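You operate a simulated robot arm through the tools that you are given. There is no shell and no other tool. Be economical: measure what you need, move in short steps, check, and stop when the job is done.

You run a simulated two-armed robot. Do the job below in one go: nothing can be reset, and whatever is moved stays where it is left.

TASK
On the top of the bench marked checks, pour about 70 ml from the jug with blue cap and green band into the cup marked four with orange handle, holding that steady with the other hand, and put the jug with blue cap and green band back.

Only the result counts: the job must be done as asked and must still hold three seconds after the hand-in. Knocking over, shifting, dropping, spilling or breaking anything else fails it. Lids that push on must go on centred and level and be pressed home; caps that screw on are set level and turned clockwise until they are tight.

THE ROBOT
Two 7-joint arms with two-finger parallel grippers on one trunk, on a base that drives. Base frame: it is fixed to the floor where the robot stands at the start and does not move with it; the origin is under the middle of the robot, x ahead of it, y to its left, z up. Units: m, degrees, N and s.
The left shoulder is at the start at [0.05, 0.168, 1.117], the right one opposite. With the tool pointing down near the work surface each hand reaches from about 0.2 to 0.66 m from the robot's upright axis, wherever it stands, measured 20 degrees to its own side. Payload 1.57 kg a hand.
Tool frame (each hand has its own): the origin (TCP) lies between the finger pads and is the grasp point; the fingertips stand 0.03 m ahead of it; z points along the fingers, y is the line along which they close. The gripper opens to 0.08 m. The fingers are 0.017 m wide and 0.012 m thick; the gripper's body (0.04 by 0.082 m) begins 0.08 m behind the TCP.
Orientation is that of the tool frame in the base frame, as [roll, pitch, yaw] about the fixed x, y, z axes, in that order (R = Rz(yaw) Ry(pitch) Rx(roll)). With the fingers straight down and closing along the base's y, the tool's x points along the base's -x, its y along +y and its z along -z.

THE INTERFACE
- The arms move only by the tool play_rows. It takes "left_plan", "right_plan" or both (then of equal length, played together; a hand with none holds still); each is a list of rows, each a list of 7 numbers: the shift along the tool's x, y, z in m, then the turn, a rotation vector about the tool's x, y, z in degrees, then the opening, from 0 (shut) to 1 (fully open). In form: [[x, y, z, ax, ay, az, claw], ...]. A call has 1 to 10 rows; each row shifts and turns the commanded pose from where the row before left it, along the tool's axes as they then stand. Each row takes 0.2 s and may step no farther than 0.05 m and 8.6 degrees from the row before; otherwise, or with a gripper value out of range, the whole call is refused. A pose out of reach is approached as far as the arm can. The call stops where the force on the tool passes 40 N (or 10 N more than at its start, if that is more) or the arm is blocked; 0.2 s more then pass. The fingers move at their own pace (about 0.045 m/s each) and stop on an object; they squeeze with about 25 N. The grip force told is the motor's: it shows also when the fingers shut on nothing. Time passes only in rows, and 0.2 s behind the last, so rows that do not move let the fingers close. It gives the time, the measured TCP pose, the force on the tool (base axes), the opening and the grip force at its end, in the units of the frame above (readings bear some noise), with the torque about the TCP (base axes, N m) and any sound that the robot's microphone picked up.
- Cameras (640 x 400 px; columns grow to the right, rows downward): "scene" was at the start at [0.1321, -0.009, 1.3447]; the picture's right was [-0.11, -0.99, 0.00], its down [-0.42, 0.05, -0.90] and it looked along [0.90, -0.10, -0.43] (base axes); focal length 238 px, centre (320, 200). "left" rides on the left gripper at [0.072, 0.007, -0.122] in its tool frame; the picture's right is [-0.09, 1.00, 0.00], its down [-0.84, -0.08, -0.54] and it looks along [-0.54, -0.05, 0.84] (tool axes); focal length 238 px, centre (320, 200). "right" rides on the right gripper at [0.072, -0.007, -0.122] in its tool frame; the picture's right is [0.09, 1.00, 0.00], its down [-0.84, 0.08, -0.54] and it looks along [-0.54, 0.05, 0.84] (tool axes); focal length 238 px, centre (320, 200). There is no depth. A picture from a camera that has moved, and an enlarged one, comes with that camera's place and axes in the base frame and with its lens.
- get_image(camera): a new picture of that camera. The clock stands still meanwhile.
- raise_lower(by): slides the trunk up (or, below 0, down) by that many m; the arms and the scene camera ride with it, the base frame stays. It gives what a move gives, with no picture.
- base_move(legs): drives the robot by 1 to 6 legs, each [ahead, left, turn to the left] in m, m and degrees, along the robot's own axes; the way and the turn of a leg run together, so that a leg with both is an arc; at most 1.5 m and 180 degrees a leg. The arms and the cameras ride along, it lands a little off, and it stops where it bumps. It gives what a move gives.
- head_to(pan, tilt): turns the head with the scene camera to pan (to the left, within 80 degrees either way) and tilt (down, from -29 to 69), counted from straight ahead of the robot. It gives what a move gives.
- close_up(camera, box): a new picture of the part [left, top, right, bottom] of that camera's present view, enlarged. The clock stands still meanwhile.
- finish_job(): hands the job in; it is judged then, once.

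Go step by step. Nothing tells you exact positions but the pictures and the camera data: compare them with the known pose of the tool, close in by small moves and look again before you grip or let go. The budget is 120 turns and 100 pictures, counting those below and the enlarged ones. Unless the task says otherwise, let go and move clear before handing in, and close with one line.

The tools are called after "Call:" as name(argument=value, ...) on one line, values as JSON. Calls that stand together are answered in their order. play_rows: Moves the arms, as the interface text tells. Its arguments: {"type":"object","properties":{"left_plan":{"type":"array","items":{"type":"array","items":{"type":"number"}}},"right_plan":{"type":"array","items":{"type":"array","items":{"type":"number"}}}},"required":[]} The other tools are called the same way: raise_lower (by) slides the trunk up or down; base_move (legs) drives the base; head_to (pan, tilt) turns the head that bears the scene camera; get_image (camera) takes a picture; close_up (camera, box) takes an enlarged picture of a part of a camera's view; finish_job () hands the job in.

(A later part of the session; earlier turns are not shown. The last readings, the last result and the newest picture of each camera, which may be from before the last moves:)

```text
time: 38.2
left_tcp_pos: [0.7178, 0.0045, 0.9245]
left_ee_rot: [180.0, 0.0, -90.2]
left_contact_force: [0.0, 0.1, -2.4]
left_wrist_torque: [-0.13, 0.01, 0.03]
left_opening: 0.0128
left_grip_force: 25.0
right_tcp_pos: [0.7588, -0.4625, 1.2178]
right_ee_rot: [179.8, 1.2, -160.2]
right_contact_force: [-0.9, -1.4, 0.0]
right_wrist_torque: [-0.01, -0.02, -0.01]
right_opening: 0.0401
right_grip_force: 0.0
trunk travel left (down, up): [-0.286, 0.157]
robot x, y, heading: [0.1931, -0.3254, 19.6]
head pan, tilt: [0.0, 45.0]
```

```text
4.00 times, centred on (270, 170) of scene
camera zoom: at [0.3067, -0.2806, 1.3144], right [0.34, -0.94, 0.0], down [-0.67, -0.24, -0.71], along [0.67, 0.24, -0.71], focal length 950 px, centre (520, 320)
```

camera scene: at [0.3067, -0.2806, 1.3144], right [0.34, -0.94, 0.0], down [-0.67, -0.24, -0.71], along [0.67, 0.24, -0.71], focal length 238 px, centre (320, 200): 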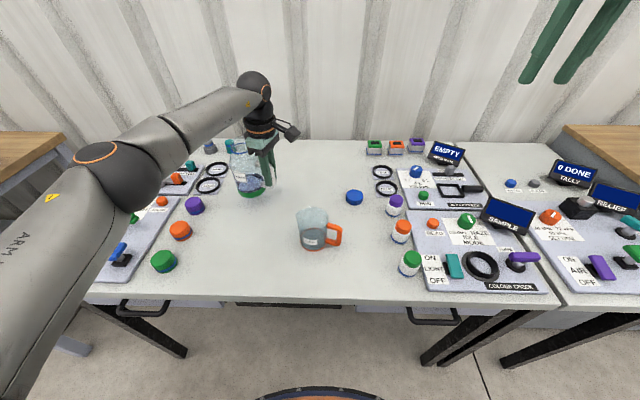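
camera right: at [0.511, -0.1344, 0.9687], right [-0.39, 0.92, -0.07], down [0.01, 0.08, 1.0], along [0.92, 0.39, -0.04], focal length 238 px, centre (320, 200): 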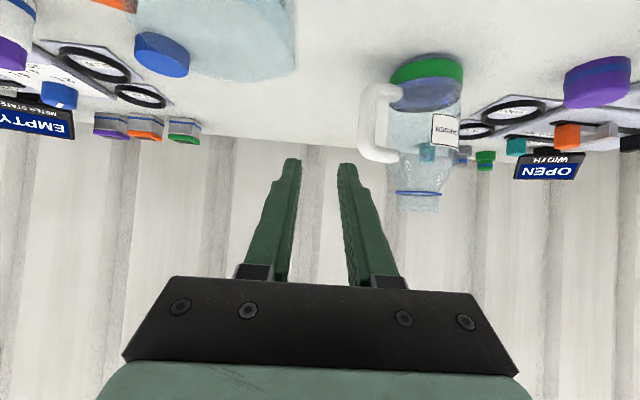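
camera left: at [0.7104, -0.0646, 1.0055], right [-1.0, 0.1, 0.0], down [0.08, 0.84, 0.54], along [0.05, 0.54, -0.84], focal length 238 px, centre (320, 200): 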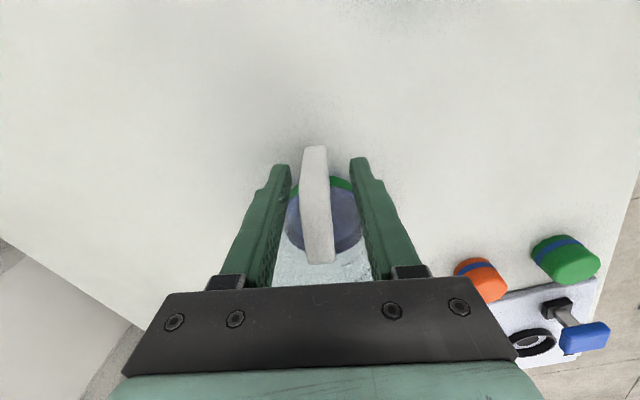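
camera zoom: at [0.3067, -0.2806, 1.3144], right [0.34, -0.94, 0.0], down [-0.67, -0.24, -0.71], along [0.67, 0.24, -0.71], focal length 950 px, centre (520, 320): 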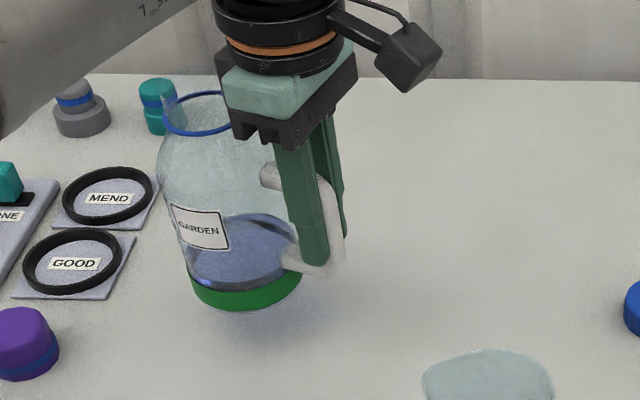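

The jug holds firm with little slip. Now I'll read the cup's graduations and contents closely.

Call:
close_up(camera="scene", box=[285, 195, 355, 260])

```text
6.15 times, centred on (320, 228) of scene
camera zoom: at [0.3067, -0.2806, 1.3144], right [0.34, -0.94, 0.0], down [-0.67, -0.24, -0.71], along [0.67, 0.24, -0.71], focal length 1461 px, centre (320, 31)
```

zoom: 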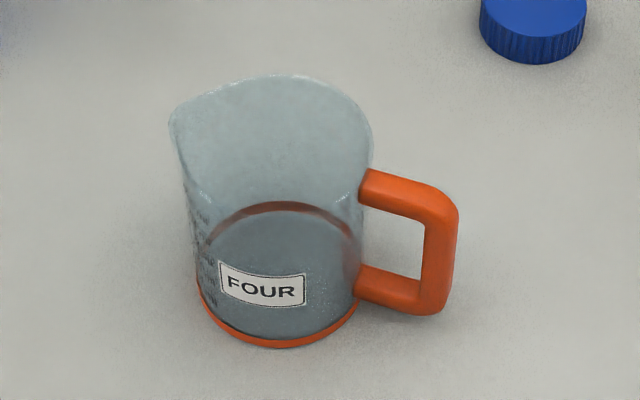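

The cup looks empty, with its rim at z≈0.92, centred at about (0.63, -0.145), handle bar at about (0.637, -0.209). I'll lift the jug higher and back the base 0.08 m so both arms have room.

Call:
play_rows(left_plan=[[0, 0, -0.02, 0, 0, 0, 0], [0, 0, -0.03, 0, 0, 0, 0], [0, 0, -0.03, 0, 0, 0, 0], [0, 0, 0, 0, 0, 0, 0]])

Call:
base_move(legs=[[-0.08, 0, 0]])

Call:
play_rows(right_plan=[[0, 0, 0, 0, 0, -8.5, 0.5], [0, 0, 0, 0, 0, -8.5, 0.5], [0, 0, 0, 0, 0, -8.5, 0.5], [0, 0, 0, 0, 0, -8.5, 0.5], [0, 0, 0, 0, 0, -8.5, 0.5], [0, 0, 0, 0, 0, -8.5, 0.5], [0, 0, 0, 0, 0, -8.5, 0.5], [0, 0, 0, 0, 0, -8.5, 0.5], [0, 0, 0, 0, 0, -2, 0.5]])

```text
time: 39.2
left_tcp_pos: [0.7187, 0.0042, 1.0052]
left_ee_rot: [-179.9, 0.0, -90.2]
left_contact_force: [-0.7, -0.4, -1.4]
left_wrist_torque: [-0.12, -0.01, -0.04]
left_opening: 0.0127
left_grip_force: 25.0
right_tcp_pos: [0.7593, -0.4619, 1.2173]
right_ee_rot: [179.9, 1.1, -160.2]
right_contact_force: [-0.4, 0.2, -0.2]
right_wrist_torque: [0.01, 0.01, 0.02]
right_opening: 0.0401
right_grip_force: 0.1
trunk travel left (down, up): [-0.286, 0.157]
robot x, y, heading: [0.1924, -0.3255, 20.1]
head pan, tilt: [0.0, 45.0]
```

```text
time: 40.3
left_tcp_pos: [0.6438, -0.0234, 1.0053]
left_ee_rot: [-179.9, 0.0, -90.4]
left_contact_force: [0.2, 0.0, -1.7]
left_wrist_torque: [-0.13, -0.03, 0.04]
left_opening: 0.0126
left_grip_force: 25.2
right_tcp_pos: [0.6825, -0.4905, 1.2185]
right_ee_rot: [179.9, 1.3, -160.4]
right_contact_force: [-0.5, -0.2, 0.1]
right_wrist_torque: [-0.03, -0.03, 0.03]
right_opening: 0.0399
right_grip_force: 0.0
trunk travel left (down, up): [-0.286, 0.157]
robot x, y, heading: [0.1178, -0.3483, 19.5]
head pan, tilt: [0.0, 45.0]
```

```text
time: 42.3
left_tcp_pos: [0.6438, -0.0226, 1.0052]
left_ee_rot: [180.0, 0.0, -90.2]
left_contact_force: [0.5, -0.5, -2.4]
left_wrist_torque: [-0.17, 0.03, 0.0]
left_opening: 0.0128
left_grip_force: 24.9
right_tcp_pos: [0.6839, -0.4896, 1.2159]
right_ee_rot: [-178.9, 0.5, -90.2]
right_contact_force: [-0.1, 0.4, 0.7]
right_wrist_torque: [-0.02, 0.01, -0.03]
right_opening: 0.0401
right_grip_force: 0.2
trunk travel left (down, up): [-0.286, 0.157]
robot x, y, heading: [0.114, -0.3463, 19.6]
head pan, tilt: [0.0, 45.0]
```

Now I'll tilt the right hand to point left-down at 45° and bring it toward the cup handle.

Call:
play_rows(right_plan=[[0, 0, 0, 0, -7.5, 0, 0.5], [0, 0, 0, 0, -7.5, 0, 0.5], [0, 0, 0, 0, -7.5, 0, 0.5], [0, 0, 0, 0, -7.5, 0, 0.5], [0, 0, 0, 0, -7.5, 0, 0.5], [0, 0, 0, 0, -7.5, 0, 0.5]])

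Call:
play_rows(right_plan=[[0.0075, 0.007, 0.046, 0, 0, 0, 0.5], [0.0075, 0.007, 0.046, 0, 0, 0, 0.5], [0.0075, 0.007, 0.046, 0, 0, 0, 0.5], [0.0075, 0.007, 0.046, 0, 0, 0, 0.5], [0.0075, 0.007, 0.046, 0, 0, 0, 0.5], [0.0075, 0.007, 0.046, 0, 0, 0, 0.5], [0.0045, 0.006, 0.03, 0, 0, 0, 0.5], [0, 0, 0, 0, 0, 0, 0.5]])

Call:
get_image(camera="right")

Call:
get_image(camera="scene")

```text
time: 43.7
left_tcp_pos: [0.6445, -0.0234, 1.0042]
left_ee_rot: [180.0, -0.1, -90.2]
left_contact_force: [-1.1, -0.1, -2.0]
left_wrist_torque: [-0.15, 0.0, -0.01]
left_opening: 0.0128
left_grip_force: 25.0
right_tcp_pos: [0.6842, -0.4907, 1.2178]
right_ee_rot: [-178.4, 45.5, -89.4]
right_contact_force: [0.4, -0.4, 0.5]
right_wrist_torque: [0.01, -0.03, -0.03]
right_opening: 0.04
right_grip_force: 0.0
trunk travel left (down, up): [-0.286, 0.157]
robot x, y, heading: [0.1181, -0.3507, 19.8]
head pan, tilt: [0.0, 45.0]
```

```text
time: 45.5
left_tcp_pos: [0.6434, -0.023, 1.0045]
left_ee_rot: [-180.0, -0.1, -90.3]
left_contact_force: [0.1, 0.0, -1.5]
left_wrist_torque: [-0.14, -0.01, -0.01]
left_opening: 0.0125
left_grip_force: 25.3
right_tcp_pos: [0.6384, -0.3073, 0.9671]
right_ee_rot: [-178.5, 45.6, -89.3]
right_contact_force: [0.7, -0.6, -0.5]
right_wrist_torque: [-0.01, -0.01, -0.03]
right_opening: 0.0402
right_grip_force: 0.0
trunk travel left (down, up): [-0.286, 0.157]
robot x, y, heading: [0.1181, -0.3483, 19.6]
head pan, tilt: [0.0, 45.0]
```

```text
65 pictures are left
camera right: at [0.6441, -0.4444, 1.0031], right [-0.99, -0.06, -0.08], down [-0.09, 0.2, 0.98], along [-0.04, 0.98, -0.2], focal length 238 px, centre (320, 200)
```

right: 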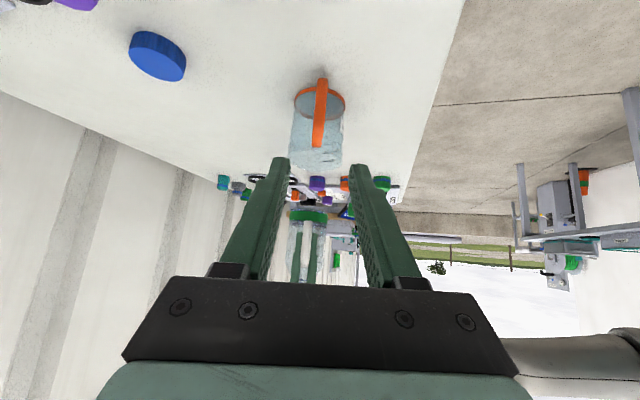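

```text
64 pictures are left
camera scene: at [0.2317, -0.3079, 1.3144], right [0.34, -0.94, 0.0], down [-0.67, -0.24, -0.71], along [0.67, 0.24, -0.71], focal length 238 px, centre (320, 200)
```

scene: 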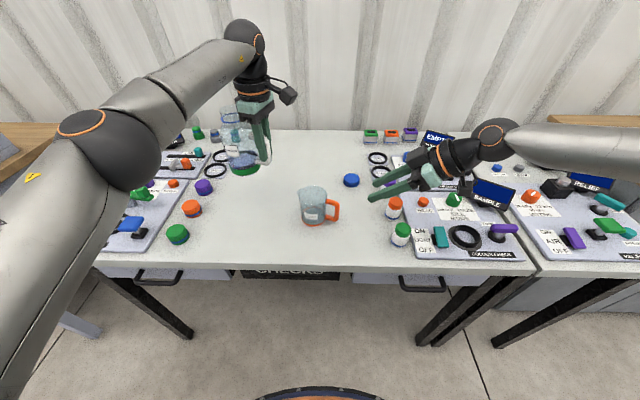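

The handle is edge-on and centred in the right camera. Approaching most of the way.

Call:
play_rows(right_plan=[[0.0015, -0.0005, 0.03, 0, 0, 0, 0.5], [0.0015, -0.0005, 0.03, 0, 0, 0, 0.5], [0.0015, -0.0005, 0.025, 0, 0, 0, 0.5], [0.0015, -0.0005, 0.02, 0, 0, 0, 0.5], [0, 0, 0, 0, 0, 0, 0.5]])

Call:
get_image(camera="right")

Call:
close_up(camera="scene", box=[270, 160, 370, 240])

```text
time: 46.7
left_tcp_pos: [0.6429, -0.0235, 1.0039]
left_ee_rot: [180.0, 0.0, -90.3]
left_contact_force: [0.5, -0.1, -1.7]
left_wrist_torque: [-0.14, 0.03, -0.03]
left_opening: 0.0126
left_grip_force: 25.2
right_tcp_pos: [0.6392, -0.2531, 0.9053]
right_ee_rot: [-178.4, 45.4, -89.3]
right_contact_force: [-0.3, 0.0, -0.3]
right_wrist_torque: [0.02, 0.02, -0.01]
right_opening: 0.0401
right_grip_force: 0.2
right hand out of reach, approached as far as the arm can: row 3, 4
trunk travel left (down, up): [-0.286, 0.157]
robot x, y, heading: [0.1192, -0.3497, 19.6]
head pan, tilt: [0.0, 45.0]
```

```text
63 pictures are left
camera right: at [0.645, -0.3906, 0.9391], right [-0.99, -0.06, -0.08], down [-0.09, 0.2, 0.97], along [-0.04, 0.98, -0.21], focal length 238 px, centre (320, 200)
```

right: 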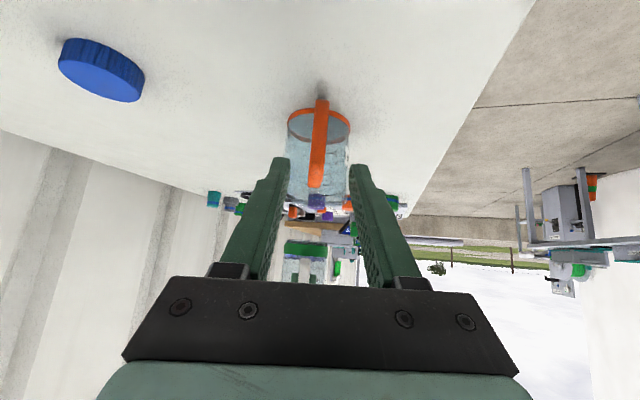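

```text
5.00 times, centred on (320, 200) of scene
camera zoom: at [0.2317, -0.3078, 1.3144], right [0.34, -0.94, 0.0], down [-0.67, -0.24, -0.71], along [0.67, 0.24, -0.71], focal length 1187 px, centre (320, 200)
```

zoom: 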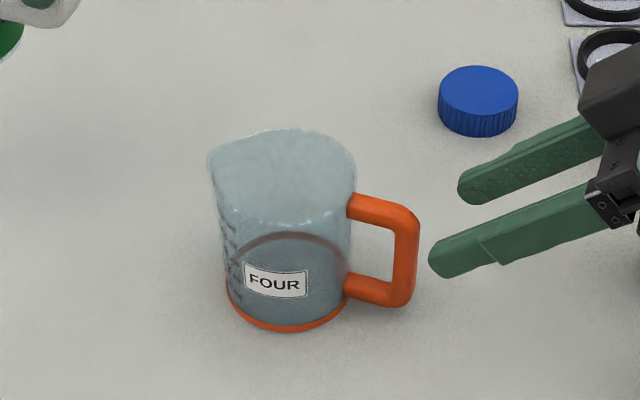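

The wrist limit is reached again, so I'll reduce the right hand's tilt to about 30° and continue.

Call:
play_rows(right_plan=[[0, 0, 0, 0, 7.5, 0, 0.5], [0, 0, 0, 0, 7.5, 0, 0.5], [-0.01, 0, 0.015, 0, 0, 0, 0.5], [-0.01, 0, 0.015, 0, 0, 0, 0.5], [0, 0, 0, 0, 0, 0, 0.5]])

Call:
close_up(camera="scene", box=[270, 160, 370, 240])

```text
time: 47.9
left_tcp_pos: [0.6431, -0.0225, 1.003]
left_ee_rot: [180.0, 0.0, -90.2]
left_contact_force: [-0.3, 0.4, -2.9]
left_wrist_torque: [-0.13, -0.01, -0.04]
left_opening: 0.0127
left_grip_force: 25.5
right_tcp_pos: [0.6203, -0.2632, 0.91]
right_ee_rot: [-178.8, 30.6, -89.7]
right_contact_force: [-0.2, 0.0, 0.2]
right_wrist_torque: [0.01, -0.01, 0.01]
right_opening: 0.04
right_grip_force: 0.0
right hand out of reach, approached as far as the arm can: row 1, 2, 3, 4
trunk travel left (down, up): [-0.286, 0.157]
robot x, y, heading: [0.1193, -0.3491, 19.7]
head pan, tilt: [0.0, 45.0]
```

```text
5.00 times, centred on (320, 200) of scene
camera zoom: at [0.2318, -0.3078, 1.3144], right [0.34, -0.94, 0.0], down [-0.67, -0.24, -0.71], along [0.67, 0.24, -0.71], focal length 1187 px, centre (320, 200)
```

zoom: 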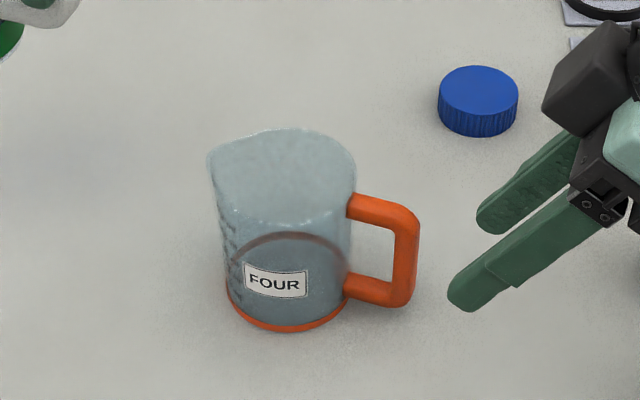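

Probably a wrist-roll limit. I'll raise the right hand and flip it 180° to the other roll.

Call:
play_rows(right_plan=[[0, 0, -0.04, 0, 7.5, 0, 0.5], [0, 0, -0.04, 0, 7.5, 0, 0.5], [0, 0, -0.04, 0, 7.5, 0, 0.5], [0, 0, -0.04, 0, 8, 0, 0.5], [0.03, 0, 0, 0, 0, 8.5, 0.5], [0.03, 0, 0, 0, 0, 8.5, 0.5], [0, 0, 0, 0, 0, 8.5, 0.5], [0, 0, 0, 0, 0, 8.5, 0.5], [0, 0, 0, 0, 0, 8.5, 0.5], [0, 0, 0, 0, 0, 8.5, 0.5]])

Call:
play_rows(right_plan=[[0, 0, 0, 0, 0, 8.5, 0.5], [0, 0, 0, 0, 0, 8.5, 0.5], [0, 0, 0, 0, 0, 8.5, 0.5], [0, 0, 0, 0, 0, 8.5, 0.5], [0, 0, 0, 0, 0, 8.5, 0.5], [0, 0, 0, 0, 0, 8.5, 0.5], [0, 0, 0, 0, 0, 8.5, 0.5], [0, 0, 0, 0, 0, 8.5, 0.5], [0, 0, 0, 0, 0, 8.5, 0.5], [0, 0, 0, 0, 0, 8.5, 0.5]])

Call:
play_rows(right_plan=[[0, 0, 0, 0, 0, 8.5, 0.5], [0, 0, 0, 0, 0, 8.5, 0.5], [0, 0, 0, 0, 0, 8.5, 0.5], [0, 0, 0, 0, 0, 8.5, 0.5], [0, 0, 0, 0, 0, 8, 0.5]])

```text
time: 50.1
left_tcp_pos: [0.6446, -0.0228, 1.0046]
left_ee_rot: [-180.0, -0.1, -90.4]
left_contact_force: [-0.5, 0.5, -2.2]
left_wrist_torque: [-0.17, 0.0, 0.0]
left_opening: 0.0129
left_grip_force: 25.3
right_tcp_pos: [0.6024, -0.4041, 1.0522]
right_ee_rot: [-179.3, 0.7, -141.4]
right_contact_force: [0.0, -0.3, -0.2]
right_wrist_torque: [0.02, 0.0, 0.0]
right_opening: 0.0402
right_grip_force: 0.1
right hand out of reach, approached as far as the arm can: row 4
trunk travel left (down, up): [-0.286, 0.157]
robot x, y, heading: [0.1153, -0.3472, 19.5]
head pan, tilt: [0.0, 45.0]
```

```text
time: 52.3
left_tcp_pos: [0.6435, -0.0228, 1.0047]
left_ee_rot: [-180.0, -0.1, -90.3]
left_contact_force: [-0.1, -0.4, -2.1]
left_wrist_torque: [-0.17, -0.02, 0.0]
left_opening: 0.0129
left_grip_force: 24.9
right_tcp_pos: [0.6029, -0.4025, 1.0523]
right_ee_rot: [179.2, 0.7, 133.5]
right_contact_force: [-0.3, 0.4, -0.3]
right_wrist_torque: [0.04, 0.0, 0.02]
right_opening: 0.0401
right_grip_force: 0.2
trunk travel left (down, up): [-0.286, 0.157]
robot x, y, heading: [0.1207, -0.3519, 19.5]
head pan, tilt: [0.0, 45.0]
```

```text
time: 53.5
left_tcp_pos: [0.6439, -0.0235, 1.0045]
left_ee_rot: [180.0, 0.0, -90.3]
left_contact_force: [-0.6, 0.6, -2.1]
left_wrist_torque: [-0.18, 0.0, 0.01]
left_opening: 0.0126
left_grip_force: 24.8
right_tcp_pos: [0.6019, -0.4043, 1.0529]
right_ee_rot: [178.9, 0.0, 91.5]
right_contact_force: [0.4, 0.2, 0.3]
right_wrist_torque: [-0.01, -0.01, 0.02]
right_opening: 0.0399
right_grip_force: 0.0
trunk travel left (down, up): [-0.286, 0.157]
robot x, y, heading: [0.1134, -0.3486, 19.4]
head pan, tilt: [0.0, 45.0]
```

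Call:
play_rows(right_plan=[[0, 0, 0, 0, 8, 0, 0.5], [0, 0, 0, 0, 8, 0, 0.5], [0, 0, 0, 0, 8, 0, 0.5], [0, 0, 0, 0, 8, 0, 0.5], [0, 0, 0, 0, 8, 0, 0.5], [0.007, 0.0095, 0.043, 0, 0, 0, 0.5], [0.007, 0.0095, 0.043, 0, 0, 0, 0.5], [0.007, 0.0095, 0.043, 0, 0, 0, 0.5], [0.006, 0.0095, 0.043, 0, 0, 0, 0.5], [0, 0, 0, 0, 0, 0, 0.5]])

Call:
get_image(camera="right")

Call:
get_image(camera="scene")

```text
time: 55.7
left_tcp_pos: [0.6441, -0.0227, 1.0045]
left_ee_rot: [-180.0, 0.0, -90.2]
left_contact_force: [-0.2, 0.5, -2.2]
left_wrist_torque: [-0.18, 0.01, 0.0]
left_opening: 0.0129
left_grip_force: 25.4
right_tcp_pos: [0.6389, -0.2709, 0.9375]
right_ee_rot: [178.6, -39.9, 92.5]
right_contact_force: [-0.5, -0.1, -0.2]
right_wrist_torque: [-0.01, 0.03, 0.02]
right_opening: 0.0401
right_grip_force: 0.1
trunk travel left (down, up): [-0.286, 0.157]
robot x, y, heading: [0.1172, -0.3517, 19.6]
head pan, tilt: [0.0, 45.0]
```

```text
60 pictures are left
camera right: at [0.6303, -0.2943, 1.0779], right [0.99, 0.1, 0.08], down [0.11, -0.99, -0.12], along [0.06, 0.13, -0.99], focal length 238 px, centre (320, 200)
```

right: 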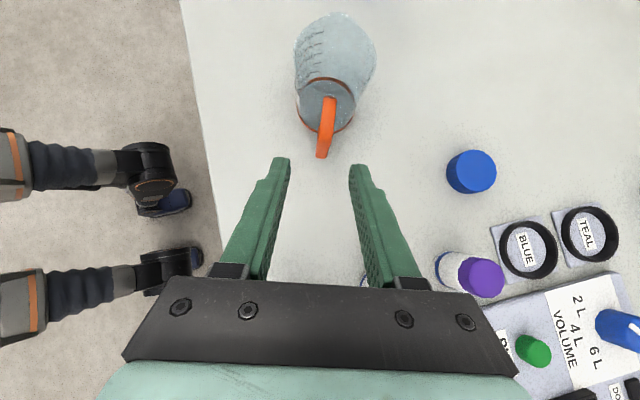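

```text
59 pictures are left
camera scene: at [0.2316, -0.308, 1.3144], right [0.34, -0.94, 0.0], down [-0.67, -0.24, -0.71], along [0.67, 0.24, -0.71], focal length 238 px, centre (320, 200)
```

scene: 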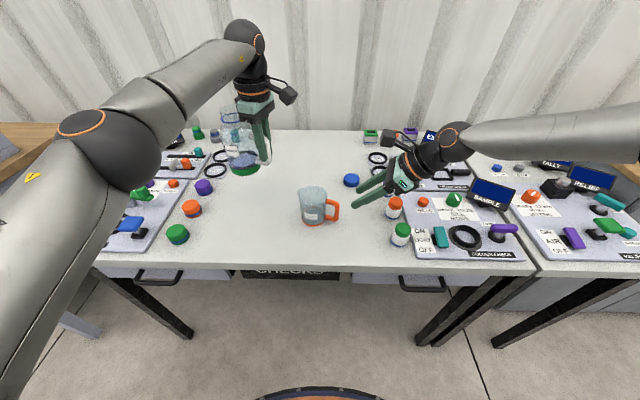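

The flipped roll works. Advancing onto the cup handle.

Call:
play_rows(right_plan=[[0, 0.001, 0.03, 0, 0, 0, 0.5], [0, 0, 0.03, 0, 0, 0, 0.5], [0, 0, 0.022, 0, 0, 0, 0.5], [0, 0, 0.012, 0, 0, 0, 0.5], [0, 0, 0, 0, 0, 0, 0.5]])

Call:
get_image(camera="right")

Call:
close_up(camera="scene", box=[270, 160, 370, 240])

```text
time: 56.9
left_tcp_pos: [0.6431, -0.0228, 1.0048]
left_ee_rot: [180.0, 0.0, -90.3]
left_contact_force: [0.4, -0.1, -2.7]
left_wrist_torque: [-0.14, 0.01, -0.01]
left_opening: 0.0127
left_grip_force: 25.6
right_tcp_pos: [0.6179, -0.2552, 0.8977]
right_ee_rot: [178.6, -40.0, 92.5]
right_contact_force: [0.4, 0.8, 0.0]
right_wrist_torque: [-0.02, 0.02, 0.01]
right_opening: 0.0397
right_grip_force: 0.1
right hand out of reach, approached as far as the arm can: row 2, 3, 4
trunk travel left (down, up): [-0.286, 0.157]
robot x, y, heading: [0.1172, -0.3489, 19.6]
head pan, tilt: [0.0, 45.0]
```

```text
58 pictures are left
camera right: at [0.6108, -0.2784, 1.0378], right [0.99, 0.1, 0.08], down [0.11, -0.99, -0.12], along [0.06, 0.13, -0.99], focal length 238 px, centre (320, 200)
```

right: 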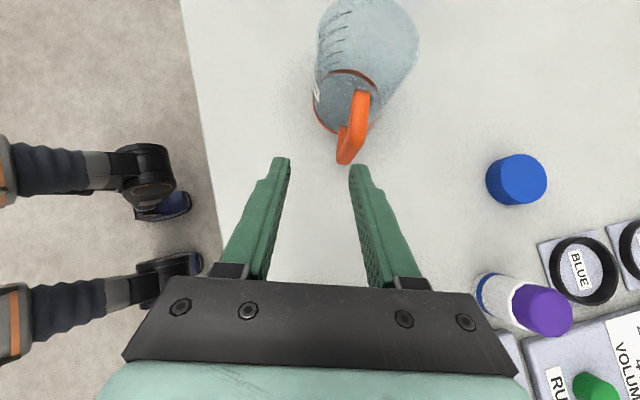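

```text
5.00 times, centred on (320, 200) of scene
camera zoom: at [0.2317, -0.3078, 1.3144], right [0.34, -0.94, 0.0], down [-0.67, -0.24, -0.71], along [0.67, 0.24, -0.71], focal length 1187 px, centre (320, 200)
```

zoom: 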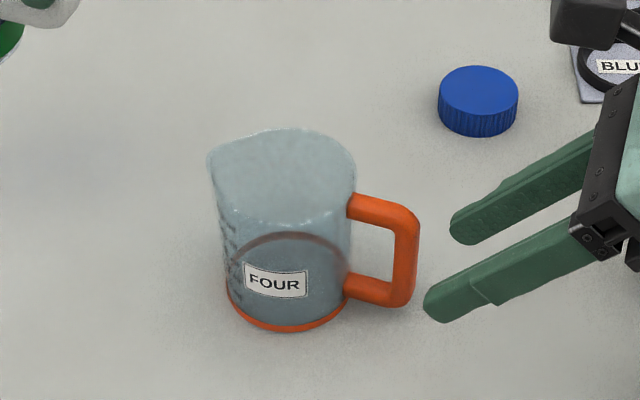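

The limit comes from reaching low, so I'll back off slightly and lower the trunk 0.06 m.

Call:
play_rows(right_plan=[[0, 0.007, -0.03, 0, 0, 0, 0.5], [0, 0.014, -0.03, 0, 0, 0, 0.5]])

Call:
raise_lower(by=-0.07)

```text
time: 57.5
left_tcp_pos: [0.643, -0.0233, 1.0041]
left_ee_rot: [180.0, 0.0, -90.2]
left_contact_force: [0.0, -0.5, -2.6]
left_wrist_torque: [-0.14, 0.0, 0.01]
left_opening: 0.0126
left_grip_force: 24.7
right_tcp_pos: [0.6397, -0.2924, 0.944]
right_ee_rot: [178.6, -39.9, 92.5]
right_contact_force: [-0.1, -0.5, 0.0]
right_wrist_torque: [-0.04, 0.01, 0.02]
right_opening: 0.0401
right_grip_force: 0.1
trunk travel left (down, up): [-0.286, 0.157]
robot x, y, heading: [0.1192, -0.3495, 19.8]
head pan, tilt: [0.0, 45.0]
```

```text
time: 58.6
left_tcp_pos: [0.6427, -0.0228, 0.9337]
left_ee_rot: [-180.0, 0.0, -90.3]
left_contact_force: [0.0, 0.0, -2.6]
left_wrist_torque: [-0.16, -0.01, -0.05]
left_opening: 0.0127
left_grip_force: 24.7
right_tcp_pos: [0.6393, -0.2925, 0.8744]
right_ee_rot: [178.6, -40.0, 92.5]
right_contact_force: [-0.5, 0.4, 0.7]
right_wrist_torque: [0.02, -0.01, -0.02]
right_opening: 0.0399
right_grip_force: 0.0
trunk travel left (down, up): [-0.216, 0.227]
robot x, y, heading: [0.1165, -0.3491, 19.7]
head pan, tilt: [0.0, 45.0]
```

Call:
play_rows(right_plan=[[0.014, 0, 0.0158, 0, 0, 0, 0.5], [0.014, 0, 0.0158, 0, 0, 0, 0.5], [0.014, 0, 0.0158, 0, 0, 0, 0.5], [0.012, 0, 0.0138, 0, 0, 0, 0.5], [0, 0, 0, 0, 0, 0, 0.5]])

Call:
get_image(camera="right")

Call:
close_up(camera="scene", box=[270, 140, 370, 220])

```text
time: 59.8
left_tcp_pos: [0.6439, -0.0221, 0.9337]
left_ee_rot: [-179.9, 0.0, -90.4]
left_contact_force: [-0.3, 0.3, -1.9]
left_wrist_torque: [-0.17, 0.0, 0.0]
left_opening: 0.0128
left_grip_force: 24.7
right_tcp_pos: [0.6256, -0.2344, 0.8732]
right_ee_rot: [178.6, -39.9, 92.4]
right_contact_force: [-0.6, -1.2, 0.8]
right_wrist_torque: [0.01, -0.01, -0.02]
right_opening: 0.0402
right_grip_force: 0.1
right hand out of reach, approached as far as the arm can: row 3, 4
trunk travel left (down, up): [-0.216, 0.227]
robot x, y, heading: [0.1176, -0.3508, 19.7]
head pan, tilt: [0.0, 45.0]
```

```text
56 pictures are left
camera right: at [0.6175, -0.2573, 1.0124], right [0.99, 0.1, 0.08], down [0.11, -0.99, -0.12], along [0.06, 0.13, -0.99], focal length 238 px, centre (320, 200)
```

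right: 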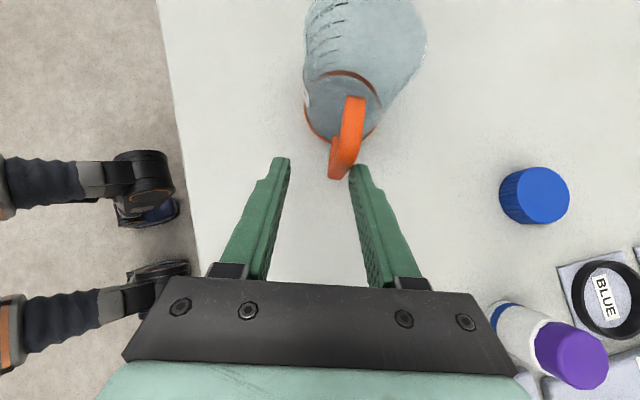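

```text
5.00 times, centred on (320, 180) of scene
camera zoom: at [0.2317, -0.3078, 1.2444], right [0.34, -0.94, 0.0], down [-0.67, -0.24, -0.71], along [0.67, 0.24, -0.71], focal length 1187 px, centre (320, 300)
```

zoom: 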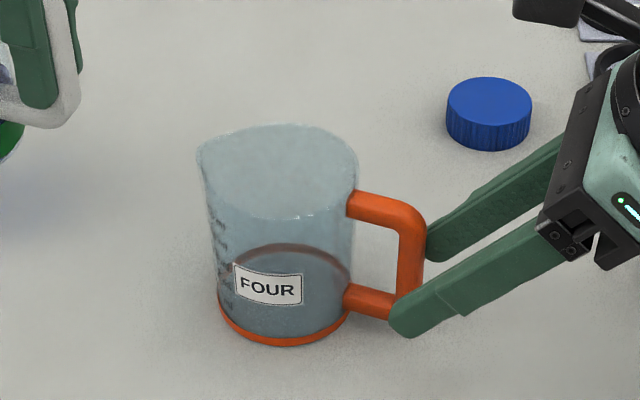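

The right arm hits a joint limit when reaching left. Before choosing base positions I'll test how far across an arm can work when horizontal (the two arms are mirror images). First I'll back the right hand off, raise the trunk and move the jug aside.

Call:
play_rows(right_plan=[[-0.014, 0, -0.0158, 0, 0, 0, 0.5], [-0.014, 0, -0.03, 0, 0, 0, 0.5], [0, 0, -0.04, 0, 0, 0, 0.5], [0, 0, -0.04, 0, 0, 0, 0.5]])

Call:
raise_lower(by=0.07)

Call:
play_rows(left_plan=[[-0.04, 0, 0, 0, 0, 0, 0], [-0.04, 0, 0, 0, 0, 0, 0], [-0.04, 0, 0, 0, 0, 0, 0], [-0.04, 0, 0, 0, 0, 0, 0], [-0.04, 0, 0, 0, 0, 0, 0], [0, 0, 0, 0, 0, 0, 0]], right_plan=[[0, 0, 0, 0, 8, 0, 0.5], [0, 0, 0, 0, 8, 0, 0.5], [0, 0, 0, 0, 8, 0, 0.5], [0, 0, 0, 0, 8, 0, 0.5], [0, 0, 0, 0, 8, 0, 0.5], [0, 0, 0, 0, 8, 0, 0.5]])

```text
time: 60.8
left_tcp_pos: [0.6452, -0.0225, 0.9348]
left_ee_rot: [-179.9, 0.0, -90.3]
left_contact_force: [0.0, 0.3, -1.7]
left_wrist_torque: [-0.14, -0.03, 0.02]
left_opening: 0.0127
left_grip_force: 25.1
right_tcp_pos: [0.6264, -0.3384, 0.9502]
right_ee_rot: [178.7, -40.0, 92.5]
right_contact_force: [-0.4, 0.2, -0.4]
right_wrist_torque: [0.0, -0.02, -0.01]
right_opening: 0.0401
right_grip_force: 0.0
trunk travel left (down, up): [-0.216, 0.227]
robot x, y, heading: [0.115, -0.351, 19.6]
head pan, tilt: [0.0, 45.0]
```

```text
time: 61.8
left_tcp_pos: [0.644, -0.0217, 1.0041]
left_ee_rot: [-179.9, 0.0, -90.3]
left_contact_force: [0.7, 0.5, -2.3]
left_wrist_torque: [-0.1, 0.05, 0.0]
left_opening: 0.0127
left_grip_force: 25.1
right_tcp_pos: [0.628, -0.337, 1.0202]
right_ee_rot: [178.7, -39.9, 92.4]
right_contact_force: [-0.7, 0.6, 0.5]
right_wrist_torque: [0.0, 0.02, -0.01]
right_opening: 0.0399
right_grip_force: 0.1
trunk travel left (down, up): [-0.286, 0.157]
robot x, y, heading: [0.1147, -0.3473, 19.7]
head pan, tilt: [0.0, 45.0]
```

```text
time: 63.2
left_tcp_pos: [0.5887, 0.1598, 1.0011]
left_ee_rot: [-179.9, -0.1, -90.3]
left_contact_force: [0.0, 0.8, -1.6]
left_wrist_torque: [-0.13, 0.02, 0.01]
left_opening: 0.0129
left_grip_force: 25.8
left hand out of reach, approached as far as the arm can: row 2, 3, 4, 5
right_tcp_pos: [0.5833, -0.3575, 1.0684]
right_ee_rot: [175.5, -74.9, 95.5]
right_contact_force: [0.4, 0.7, -0.6]
right_wrist_torque: [-0.05, 0.01, 0.01]
right_opening: 0.0401
right_grip_force: 0.1
right hand out of reach, approached as far as the arm can: row 4, 5, 6
trunk travel left (down, up): [-0.286, 0.157]
robot x, y, heading: [0.1163, -0.3512, 19.8]
head pan, tilt: [0.0, 45.0]
```

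The arms' range is limited, so next I'll test how far left the right hand reaches pointing straight down.

Call:
play_rows(right_plan=[[0, 0, 0, 0, -8.3, 0, 0.5], [0, 0, 0, 0, -8.3, 0, 0.5], [0, 0, 0, 0, -8.3, 0, 0.5], [0, 0, 0, 0, -8.3, 0, 0.5], [0, 0, 0, 0, -8.3, 0, 0.5], [0, 0, 0, 0, -8.3, 0, 0.5], [0, 0, 0, 0, -8.3, 0, 0.5], [0, 0, 0, 0, -8.3, 0, 0.5], [0, 0, 0, 0, -8.3, 0, 0.5]])

Call:
play_rows(right_plan=[[0.04, 0, 0, 0, 0, 0, 0.5], [0.04, 0, 0, 0, 0, 0, 0.5], [0.04, 0, 0, 0, 0, 0, 0.5], [0.04, 0, 0, 0, 0, 0, 0.5], [0.04, 0, 0, 0, 0, 0, 0.5], [0.04, 0, 0, 0, 0, 0, 0.5], [0.04, 0, 0, 0, 0, 0, 0.5]])

```text
time: 65.2
left_tcp_pos: [0.589, 0.1598, 1.0012]
left_ee_rot: [180.0, -0.1, -90.3]
left_contact_force: [0.7, 0.4, -1.7]
left_wrist_torque: [-0.15, 0.02, 0.02]
left_opening: 0.0127
left_grip_force: 25.4
right_tcp_pos: [0.5835, -0.3579, 1.067]
right_ee_rot: [178.7, -0.1, 91.1]
right_contact_force: [0.0, -0.4, 0.6]
right_wrist_torque: [-0.02, -0.01, 0.01]
right_opening: 0.04
right_grip_force: 0.0
trunk travel left (down, up): [-0.286, 0.157]
robot x, y, heading: [0.1157, -0.3498, 19.5]
head pan, tilt: [0.0, 45.0]
```

```text
time: 66.8
left_tcp_pos: [0.5895, 0.1598, 1.0021]
left_ee_rot: [-179.9, 0.0, -90.5]
left_contact_force: [0.1, -0.4, -1.9]
left_wrist_torque: [-0.15, -0.05, 0.01]
left_opening: 0.0127
left_grip_force: 25.1
right_tcp_pos: [0.5812, -0.3348, 1.066]
right_ee_rot: [178.8, -0.2, 91.2]
right_contact_force: [0.0, 0.0, -0.3]
right_wrist_torque: [-0.04, -0.03, -0.03]
right_opening: 0.0402
right_grip_force: 0.0
right hand out of reach, approached as far as the arm can: row 1, 2, 3, 4, 5, 6, 7
trunk travel left (down, up): [-0.286, 0.157]
robot x, y, heading: [0.1184, -0.3517, 19.4]
head pan, tilt: [0.0, 45.0]
```

That roll restricts the arm. I'll test the nominal roll pointing down instead, since it may cross the middle further.

Call:
play_rows(right_plan=[[0, 0, 0, 0, 0, -8.5, 0.5], [0, 0, 0, 0, 0, -8.5, 0.5], [0, 0, 0, 0, 0, -8.5, 0.5], [0, 0, 0, 0, 0, -8.5, 0.5], [0, 0, 0, 0, 0, -8.5, 0.5], [0, 0, 0, 0, 0, -8.5, 0.5], [0, 0, 0, 0, 0, -8.5, 0.5], [0, 0, 0, 0, 0, -8.5, 0.5], [0, 0, 0, 0, 0, -8.5, 0.5], [0, 0, 0, 0, 0, -8.5, 0.5]])

Call:
play_rows(right_plan=[[0, 0, 0, 0, 0, -8.5, 0.5], [0, 0, 0, 0, 0, -8.5, 0.5], [0, 0, 0, 0, 0, -7, 0.5], [0, 0.04, 0, 0, 0, 0, 0.5], [0, 0.04, 0, 0, 0, 0, 0.5], [0, 0.04, 0, 0, 0, 0, 0.5], [0, 0.04, 0, 0, 0, 0, 0.5], [0, 0.04, 0, 0, 0, 0, 0.5], [0, 0.04, 0, 0, 0, 0, 0.5]])

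Call:
get_image(camera="scene")

```text
time: 69.0
left_tcp_pos: [0.5894, 0.1602, 1.0004]
left_ee_rot: [179.9, 0.0, -90.2]
left_contact_force: [0.0, -0.4, -3.1]
left_wrist_torque: [-0.15, -0.01, 0.02]
left_opening: 0.0126
left_grip_force: 25.2
right_tcp_pos: [0.5788, -0.3352, 1.0651]
right_ee_rot: [179.6, 1.1, 176.3]
right_contact_force: [0.3, -0.4, 0.7]
right_wrist_torque: [0.02, 0.0, -0.01]
right_opening: 0.04
right_grip_force: 0.1
trunk travel left (down, up): [-0.286, 0.157]
robot x, y, heading: [0.1142, -0.3486, 19.6]
head pan, tilt: [0.0, 45.0]
```

```text
time: 71.0
left_tcp_pos: [0.5886, 0.1588, 1.0009]
left_ee_rot: [-179.9, 0.1, -90.3]
left_contact_force: [-0.4, 0.4, -1.8]
left_wrist_torque: [-0.14, -0.01, -0.03]
left_opening: 0.0126
left_grip_force: 25.2
right_tcp_pos: [0.5316, -0.3272, 1.0601]
right_ee_rot: [-179.8, 1.2, -159.9]
right_contact_force: [0.5, -0.1, -1.5]
right_wrist_torque: [-0.01, -0.01, -0.02]
right_opening: 0.0402
right_grip_force: 0.1
right hand out of reach, approached as far as the arm can: row 4, 5, 6, 7, 8, 9
trunk travel left (down, up): [-0.286, 0.157]
robot x, y, heading: [0.1168, -0.349, 19.8]
head pan, tilt: [0.0, 45.0]
```

```text
54 pictures are left
camera scene: at [0.2314, -0.3077, 1.3144], right [0.34, -0.94, 0.0], down [-0.67, -0.24, -0.71], along [0.67, 0.24, -0.71], focal length 238 px, centre (320, 200)
```

scene: 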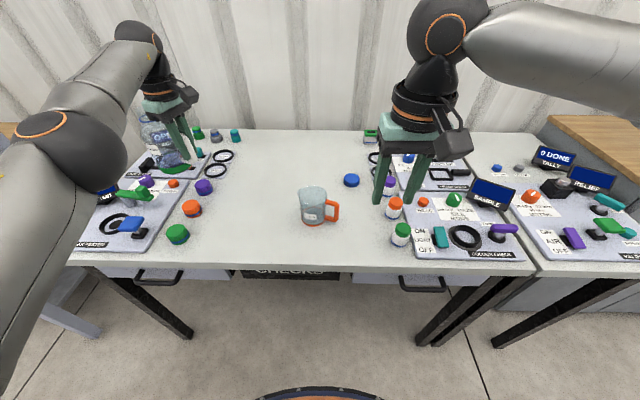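

The limits look like the upper arm stuck at a joint limit while folded. I'll raise the trunk so the hands work lower relative to the shoulders and test again.

Call:
raise_lower(by=0.15)

Call:
play_rows(right_plan=[[0, 0, 0.04, 0, 0, 0, 0.5], [0, 0, 0.04, 0, 0, 0, 0.5], [0, 0, 0.04, 0, 0, 0, 0.5], [0, 0, 0.03, 0, 0, 0, 0.5], [0, 0.04, 0, 0, 0, 0, 0.5], [0, 0.04, 0, 0, 0, 0, 0.5], [0, 0.04, 0, 0, 0, 0, 0.5], [0, 0.04, 0, 0, 0, 0, 0.5]])

Call:
get_image(camera="scene")

```text
time: 72.8
left_tcp_pos: [0.5898, 0.1596, 1.15]
left_ee_rot: [180.0, 0.0, -90.3]
left_contact_force: [0.9, 0.2, -1.8]
left_wrist_torque: [-0.12, 0.03, 0.0]
left_opening: 0.0125
left_grip_force: 25.0
right_tcp_pos: [0.5319, -0.3268, 1.2093]
right_ee_rot: [-179.9, 1.1, -159.8]
right_contact_force: [0.3, 0.0, -0.1]
right_wrist_torque: [0.02, -0.03, -0.02]
right_opening: 0.04
right_grip_force: 0.0
trunk travel left (down, up): [-0.436, 0.007]
robot x, y, heading: [0.1193, -0.3511, 19.7]
head pan, tilt: [0.0, 45.0]
```

```text
time: 74.6
left_tcp_pos: [0.5897, 0.1602, 1.1515]
left_ee_rot: [-179.9, 0.0, -90.3]
left_contact_force: [0.0, -0.1, -2.3]
left_wrist_torque: [-0.15, 0.03, 0.01]
left_opening: 0.0127
left_grip_force: 24.9
right_tcp_pos: [0.4966, -0.3308, 1.09]
right_ee_rot: [-179.9, 1.1, -159.8]
right_contact_force: [-0.7, -0.2, 0.0]
right_wrist_torque: [0.01, -0.01, -0.03]
right_opening: 0.04
right_grip_force: 0.0
right hand out of reach, approached as far as the arm can: row 4, 5, 6, 7, 8
trunk travel left (down, up): [-0.436, 0.007]
robot x, y, heading: [0.121, -0.3479, 19.6]
head pan, tilt: [0.0, 45.0]
```

```text
53 pictures are left
camera scene: at [0.2316, -0.3077, 1.4644], right [0.34, -0.94, 0.0], down [-0.67, -0.24, -0.71], along [0.67, 0.24, -0.71], focal length 238 px, centre (320, 200)
```

scene: 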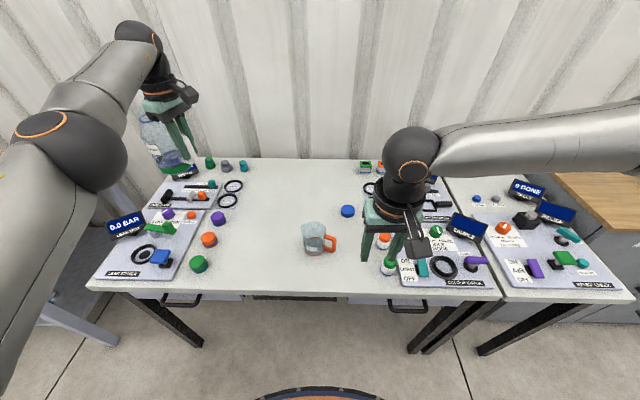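

I need to see the right arm's configuration, so I'll turn the head toward it.

Call:
head_to(pan=-60, tilt=20)

Call:
get_image(camera="scene")

Call:
head_to(pan=60, tilt=20)

Call:
get_image(camera="scene")

```text
time: 75.9
left_tcp_pos: [0.5891, 0.1605, 1.1511]
left_ee_rot: [-180.0, 0.0, -90.3]
left_contact_force: [-0.3, -0.3, -1.6]
left_wrist_torque: [-0.15, 0.0, -0.03]
left_opening: 0.0127
left_grip_force: 24.2
right_tcp_pos: [0.4957, -0.3308, 1.0903]
right_ee_rot: [-180.0, 1.3, -159.8]
right_contact_force: [0.3, -0.7, -0.4]
right_wrist_torque: [0.03, -0.01, -0.03]
right_opening: 0.04
right_grip_force: 0.1
trunk travel left (down, up): [-0.436, 0.007]
robot x, y, heading: [0.1148, -0.3479, 19.7]
head pan, tilt: [-60.0, 20.0]
```

```text
52 pictures are left
camera scene: at [0.2261, -0.3953, 1.503], right [-0.65, -0.76, 0.0], down [-0.26, 0.22, -0.94], along [0.72, -0.61, -0.34], focal length 238 px, centre (320, 200)
```

scene: 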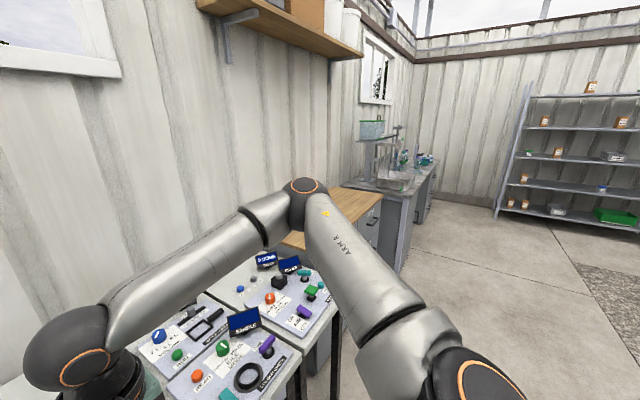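

```text
time: 77.9
left_tcp_pos: [0.5899, 0.1599, 1.1526]
left_ee_rot: [-180.0, 0.1, -90.3]
left_contact_force: [-0.9, -0.5, -2.2]
left_wrist_torque: [-0.14, -0.01, 0.03]
left_opening: 0.0126
left_grip_force: 25.0
right_tcp_pos: [0.4963, -0.3303, 1.0898]
right_ee_rot: [-179.9, 1.2, -159.8]
right_contact_force: [-0.4, -0.4, 0.0]
right_wrist_torque: [0.04, -0.04, 0.03]
right_opening: 0.0401
right_grip_force: 0.0
trunk travel left (down, up): [-0.436, 0.007]
robot x, y, heading: [0.1176, -0.3488, 19.5]
head pan, tilt: [60.0, 20.0]
```

```text
51 pictures are left
camera scene: at [0.1719, -0.2435, 1.503], right [0.98, -0.18, 0.0], down [-0.06, -0.34, -0.94], along [0.17, 0.92, -0.34], focal length 238 px, centre (320, 200)
```

scene: 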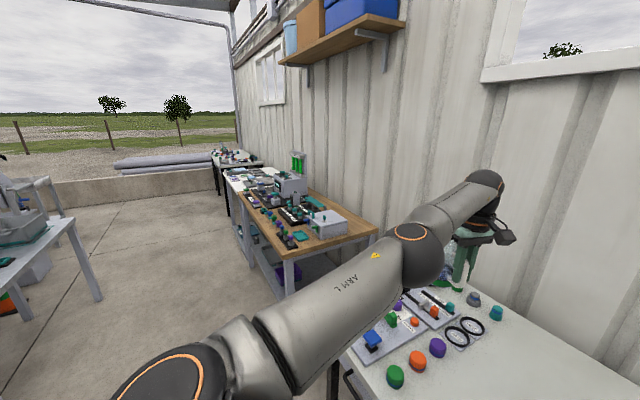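

I'll test whether small steps get past this limit.

Call:
play_rows(right_plan=[[0, 0, -0.01, 0, 0, 0, 0.5], [0, 0, -0.01, 0, 0, 0, 0.5], [-0.01, 0.01, 0, 0, 0, 0, 0.5], [-0.01, 0.01, 0, 0, 0, 0, 0.5], [-0.01, 0.01, 0, 0, 0, 0, 0.5], [-0.01, 0.01, 0, 0, 0, 0, 0.5], [-0.01, 0.01, 0, 0, 0, 0, 0.5], [-0.01, 0.01, 0, 0, 0, 0, 0.5], [-0.01, 0.01, 0, 0, 0, 0, 0.5], [-0.01, 0.01, 0, 0, 0, 0, 0.5]])

Call:
head_to(pan=0, tilt=45)

```text
time: 80.1
left_tcp_pos: [0.59, 0.1602, 1.1517]
left_ee_rot: [-179.9, 0.0, -90.3]
left_contact_force: [0.0, 0.4, -2.3]
left_wrist_torque: [-0.13, -0.03, -0.01]
left_opening: 0.0126
left_grip_force: 25.2
right_tcp_pos: [0.5343, -0.324, 1.1217]
right_ee_rot: [-179.7, 1.3, -159.9]
right_contact_force: [0.2, 0.5, 0.1]
right_wrist_torque: [-0.01, 0.0, 0.0]
right_opening: 0.0398
right_grip_force: 0.1
right hand out of reach, approached as far as the arm can: row 3, 4, 5, 6, 7, 8, 9, 10
trunk travel left (down, up): [-0.436, 0.007]
robot x, y, heading: [0.1182, -0.3529, 19.2]
head pan, tilt: [60.0, 20.0]
```

```text
time: 81.4
left_tcp_pos: [0.5888, 0.1588, 1.1513]
left_ee_rot: [-179.9, 0.1, -90.3]
left_contact_force: [-0.3, 0.1, -3.3]
left_wrist_torque: [-0.1, 0.02, -0.02]
left_opening: 0.0132
left_grip_force: 25.3
right_tcp_pos: [0.5344, -0.3236, 1.1221]
right_ee_rot: [-179.8, 1.2, -159.8]
right_contact_force: [-0.1, -0.4, 0.1]
right_wrist_torque: [0.0, 0.0, -0.04]
right_opening: 0.04
right_grip_force: 0.1
trunk travel left (down, up): [-0.436, 0.007]
robot x, y, heading: [0.115, -0.3491, 19.6]
head pan, tilt: [0.0, 45.0]
```

Call:
play_rows(right_plan=[[-0.04, -0.01, 0.03, 0, 0, 0, 0.5], [-0.04, -0.01, 0.03, 0, 0, 0, 0.5], [-0.04, 0, 0.03, 0, 0, 0, 0.5], [-0.04, 0, 0.03, 0, 0, 0, 0.5], [-0.04, 0, 0.03, 0, 0, 0, 0.5], [0, 0.03, 0, 0, 0, 0, 0.5], [0, 0.03, 0, 0, 0, 0, 0.5], [0, 0.03, 0, 0, 0, 0, 0.5], [0, 0.03, 0, 0, 0, 0, 0.5]])

```text
refused: row 1 steps farther than a row can; nothing moved
```

Call:
play_rows(right_plan=[[-0.035, -0.01, 0.03, 0, 0, 0, 0.5], [-0.04, 0, 0.028, 0, 0, 0, 0.5], [-0.04, 0, 0.028, 0, 0, 0, 0.5], [-0.04, 0, 0.028, 0, 0, 0, 0.5], [-0.04, 0, 0.028, 0, 0, 0, 0.5], [0, 0.03, 0, 0, 0, 0, 0.5], [0, 0.03, 0, 0, 0, 0, 0.5], [0, 0.03, 0, 0, 0, 0, 0.5], [0, 0.03, 0, 0, 0, 0, 0.5]])

```text
time: 83.4
left_tcp_pos: [0.5895, 0.1595, 1.1506]
left_ee_rot: [-179.9, 0.0, -90.3]
left_contact_force: [0.6, 0.2, -2.6]
left_wrist_torque: [-0.09, -0.02, -0.04]
left_opening: 0.013
left_grip_force: 25.1
right_tcp_pos: [0.5969, -0.3492, 1.062]
right_ee_rot: [-180.0, 1.3, -159.9]
right_contact_force: [-0.6, -0.4, -0.1]
right_wrist_torque: [0.04, 0.01, -0.01]
right_opening: 0.0402
right_grip_force: 0.1
right hand out of reach, approached as far as the arm can: row 1, 2, 3, 4, 5, 6, 7, 8, 9
trunk travel left (down, up): [-0.436, 0.007]
robot x, y, heading: [0.1134, -0.3511, 19.5]
head pan, tilt: [0.0, 45.0]
```

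The right arm seems stuck in a folded posture. I'll open it out via its own side and then come back.

Call:
play_rows(right_plan=[[0, -0.045, 0, 0, 0, 0, 0.5], [0, -0.045, 0, 0, 0, 0, 0.5], [0, -0.045, 0, 0, 0, 0, 0.5], [-0.035, -0.02, 0.02, 0, 0, 0, 0.5], [-0.035, 0, 0.02, 0, 0, 0, 0.5], [-0.035, 0, 0.02, 0, 0, 0, 0.5], [-0.035, 0, 0.02, 0, 0, 0, 0.5]])

Call:
play_rows(right_plan=[[0, 0.03, 0, 0, 0, 0, 0.5], [0, 0.03, 0, 0, 0, 0, 0.5], [0, 0.03, 0, 0, 0, 0, 0.5], [0, 0.03, 0, 0, 0, 0, 0.5], [0, 0.03, 0, 0, 0, 0, 0.5], [0, 0.03, 0, 0, 0, 0, 0.5]])

Call:
get_image(camera="scene")

```text
time: 85.0
left_tcp_pos: [0.5899, 0.1589, 1.1518]
left_ee_rot: [-179.9, 0.0, -90.3]
left_contact_force: [-0.6, -0.1, -1.0]
left_wrist_torque: [-0.11, 0.04, -0.03]
left_opening: 0.013
left_grip_force: 25.2
right_tcp_pos: [0.7364, -0.4745, 1.0136]
right_ee_rot: [-179.8, 1.2, -159.8]
right_contact_force: [-0.4, -0.5, -0.2]
right_wrist_torque: [0.02, 0.0, 0.0]
right_opening: 0.0398
right_grip_force: 0.1
right hand out of reach, approached as far as the arm can: row 6, 7
trunk travel left (down, up): [-0.436, 0.007]
robot x, y, heading: [0.1158, -0.3453, 19.5]
head pan, tilt: [0.0, 45.0]
```

```text
time: 86.4
left_tcp_pos: [0.5896, 0.1601, 1.1509]
left_ee_rot: [-179.8, -0.1, -90.3]
left_contact_force: [0.3, -0.6, -2.9]
left_wrist_torque: [-0.14, -0.03, 0.01]
left_opening: 0.0129
left_grip_force: 25.0
right_tcp_pos: [0.6311, -0.3652, 1.0479]
right_ee_rot: [-179.7, 1.3, -159.9]
right_contact_force: [0.0, 0.5, 0.3]
right_wrist_torque: [-0.02, 0.01, 0.01]
right_opening: 0.04
right_grip_force: 0.1
right hand out of reach, approached as far as the arm can: row 1, 2, 3, 4, 5, 6
trunk travel left (down, up): [-0.436, 0.007]
robot x, y, heading: [0.1179, -0.3505, 19.8]
head pan, tilt: [0.0, 45.0]
```

```text
50 pictures are left
camera scene: at [0.2315, -0.3076, 1.4644], right [0.34, -0.94, 0.0], down [-0.67, -0.24, -0.71], along [0.67, 0.24, -0.71], focal length 238 px, centre (320, 200)
```

scene: 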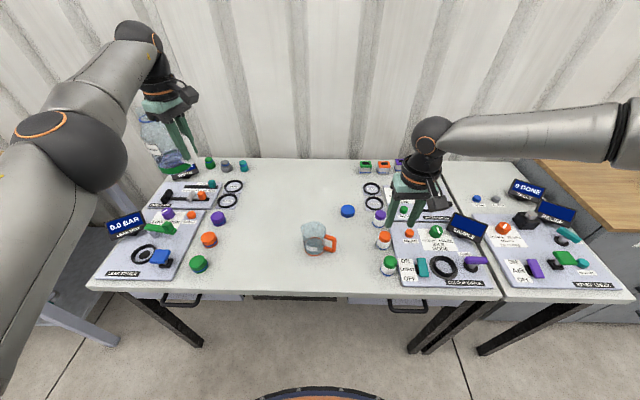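

The right arm only works well on its own side. Next I'll test how far the left arm, with the jug upright, can cross over.

Call:
play_rows(left_plan=[[0.04, -0.01, 0.01, 0, 0, 0, 0], [0.04, -0.01, 0.01, 0, 0, 0, 0], [0.04, -0.01, 0.01, 0, 0, 0, 0], [0.04, -0.01, 0.01, 0, 0, 0, 0], [0.04, -0.01, 0.01, 0, 0, 0, 0], [0.04, -0.01, 0.01, 0, 0, 0, 0], [0.04, -0.01, 0.01, 0, 0, 0, 0], [0.04, -0.01, 0.01, 0, 0, 0, 0], [0.04, 0, 0, 0, 0, 0, 0]])

Call:
get_image(camera="scene")

```text
time: 88.4
left_tcp_pos: [0.6647, -0.1741, 1.0781]
left_ee_rot: [-180.0, 0.2, -90.4]
left_contact_force: [-0.5, 0.4, -1.6]
left_wrist_torque: [-0.12, 0.05, 0.02]
left_opening: 0.0126
left_grip_force: 24.6
left hand out of reach, approached as far as the arm can: row 1, 2, 3, 7, 8
right_tcp_pos: [0.6304, -0.3666, 1.0476]
right_ee_rot: [180.0, 1.3, -159.8]
right_contact_force: [-0.2, -0.4, -0.5]
right_wrist_torque: [-0.01, 0.01, 0.03]
right_opening: 0.04
right_grip_force: 0.1
trunk travel left (down, up): [-0.436, 0.007]
robot x, y, heading: [0.1188, -0.3489, 19.3]
head pan, tilt: [0.0, 45.0]
```

```text
49 pictures are left
camera scene: at [0.2316, -0.3099, 1.4645], right [0.34, -0.94, 0.0], down [-0.67, -0.24, -0.71], along [0.67, 0.24, -0.71], focal length 238 px, centre (320, 200)
```

scene: 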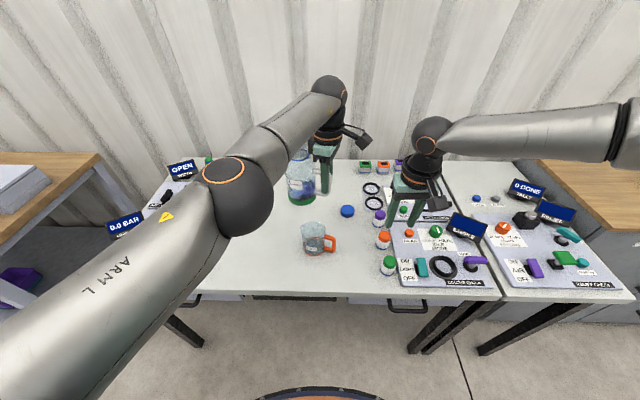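

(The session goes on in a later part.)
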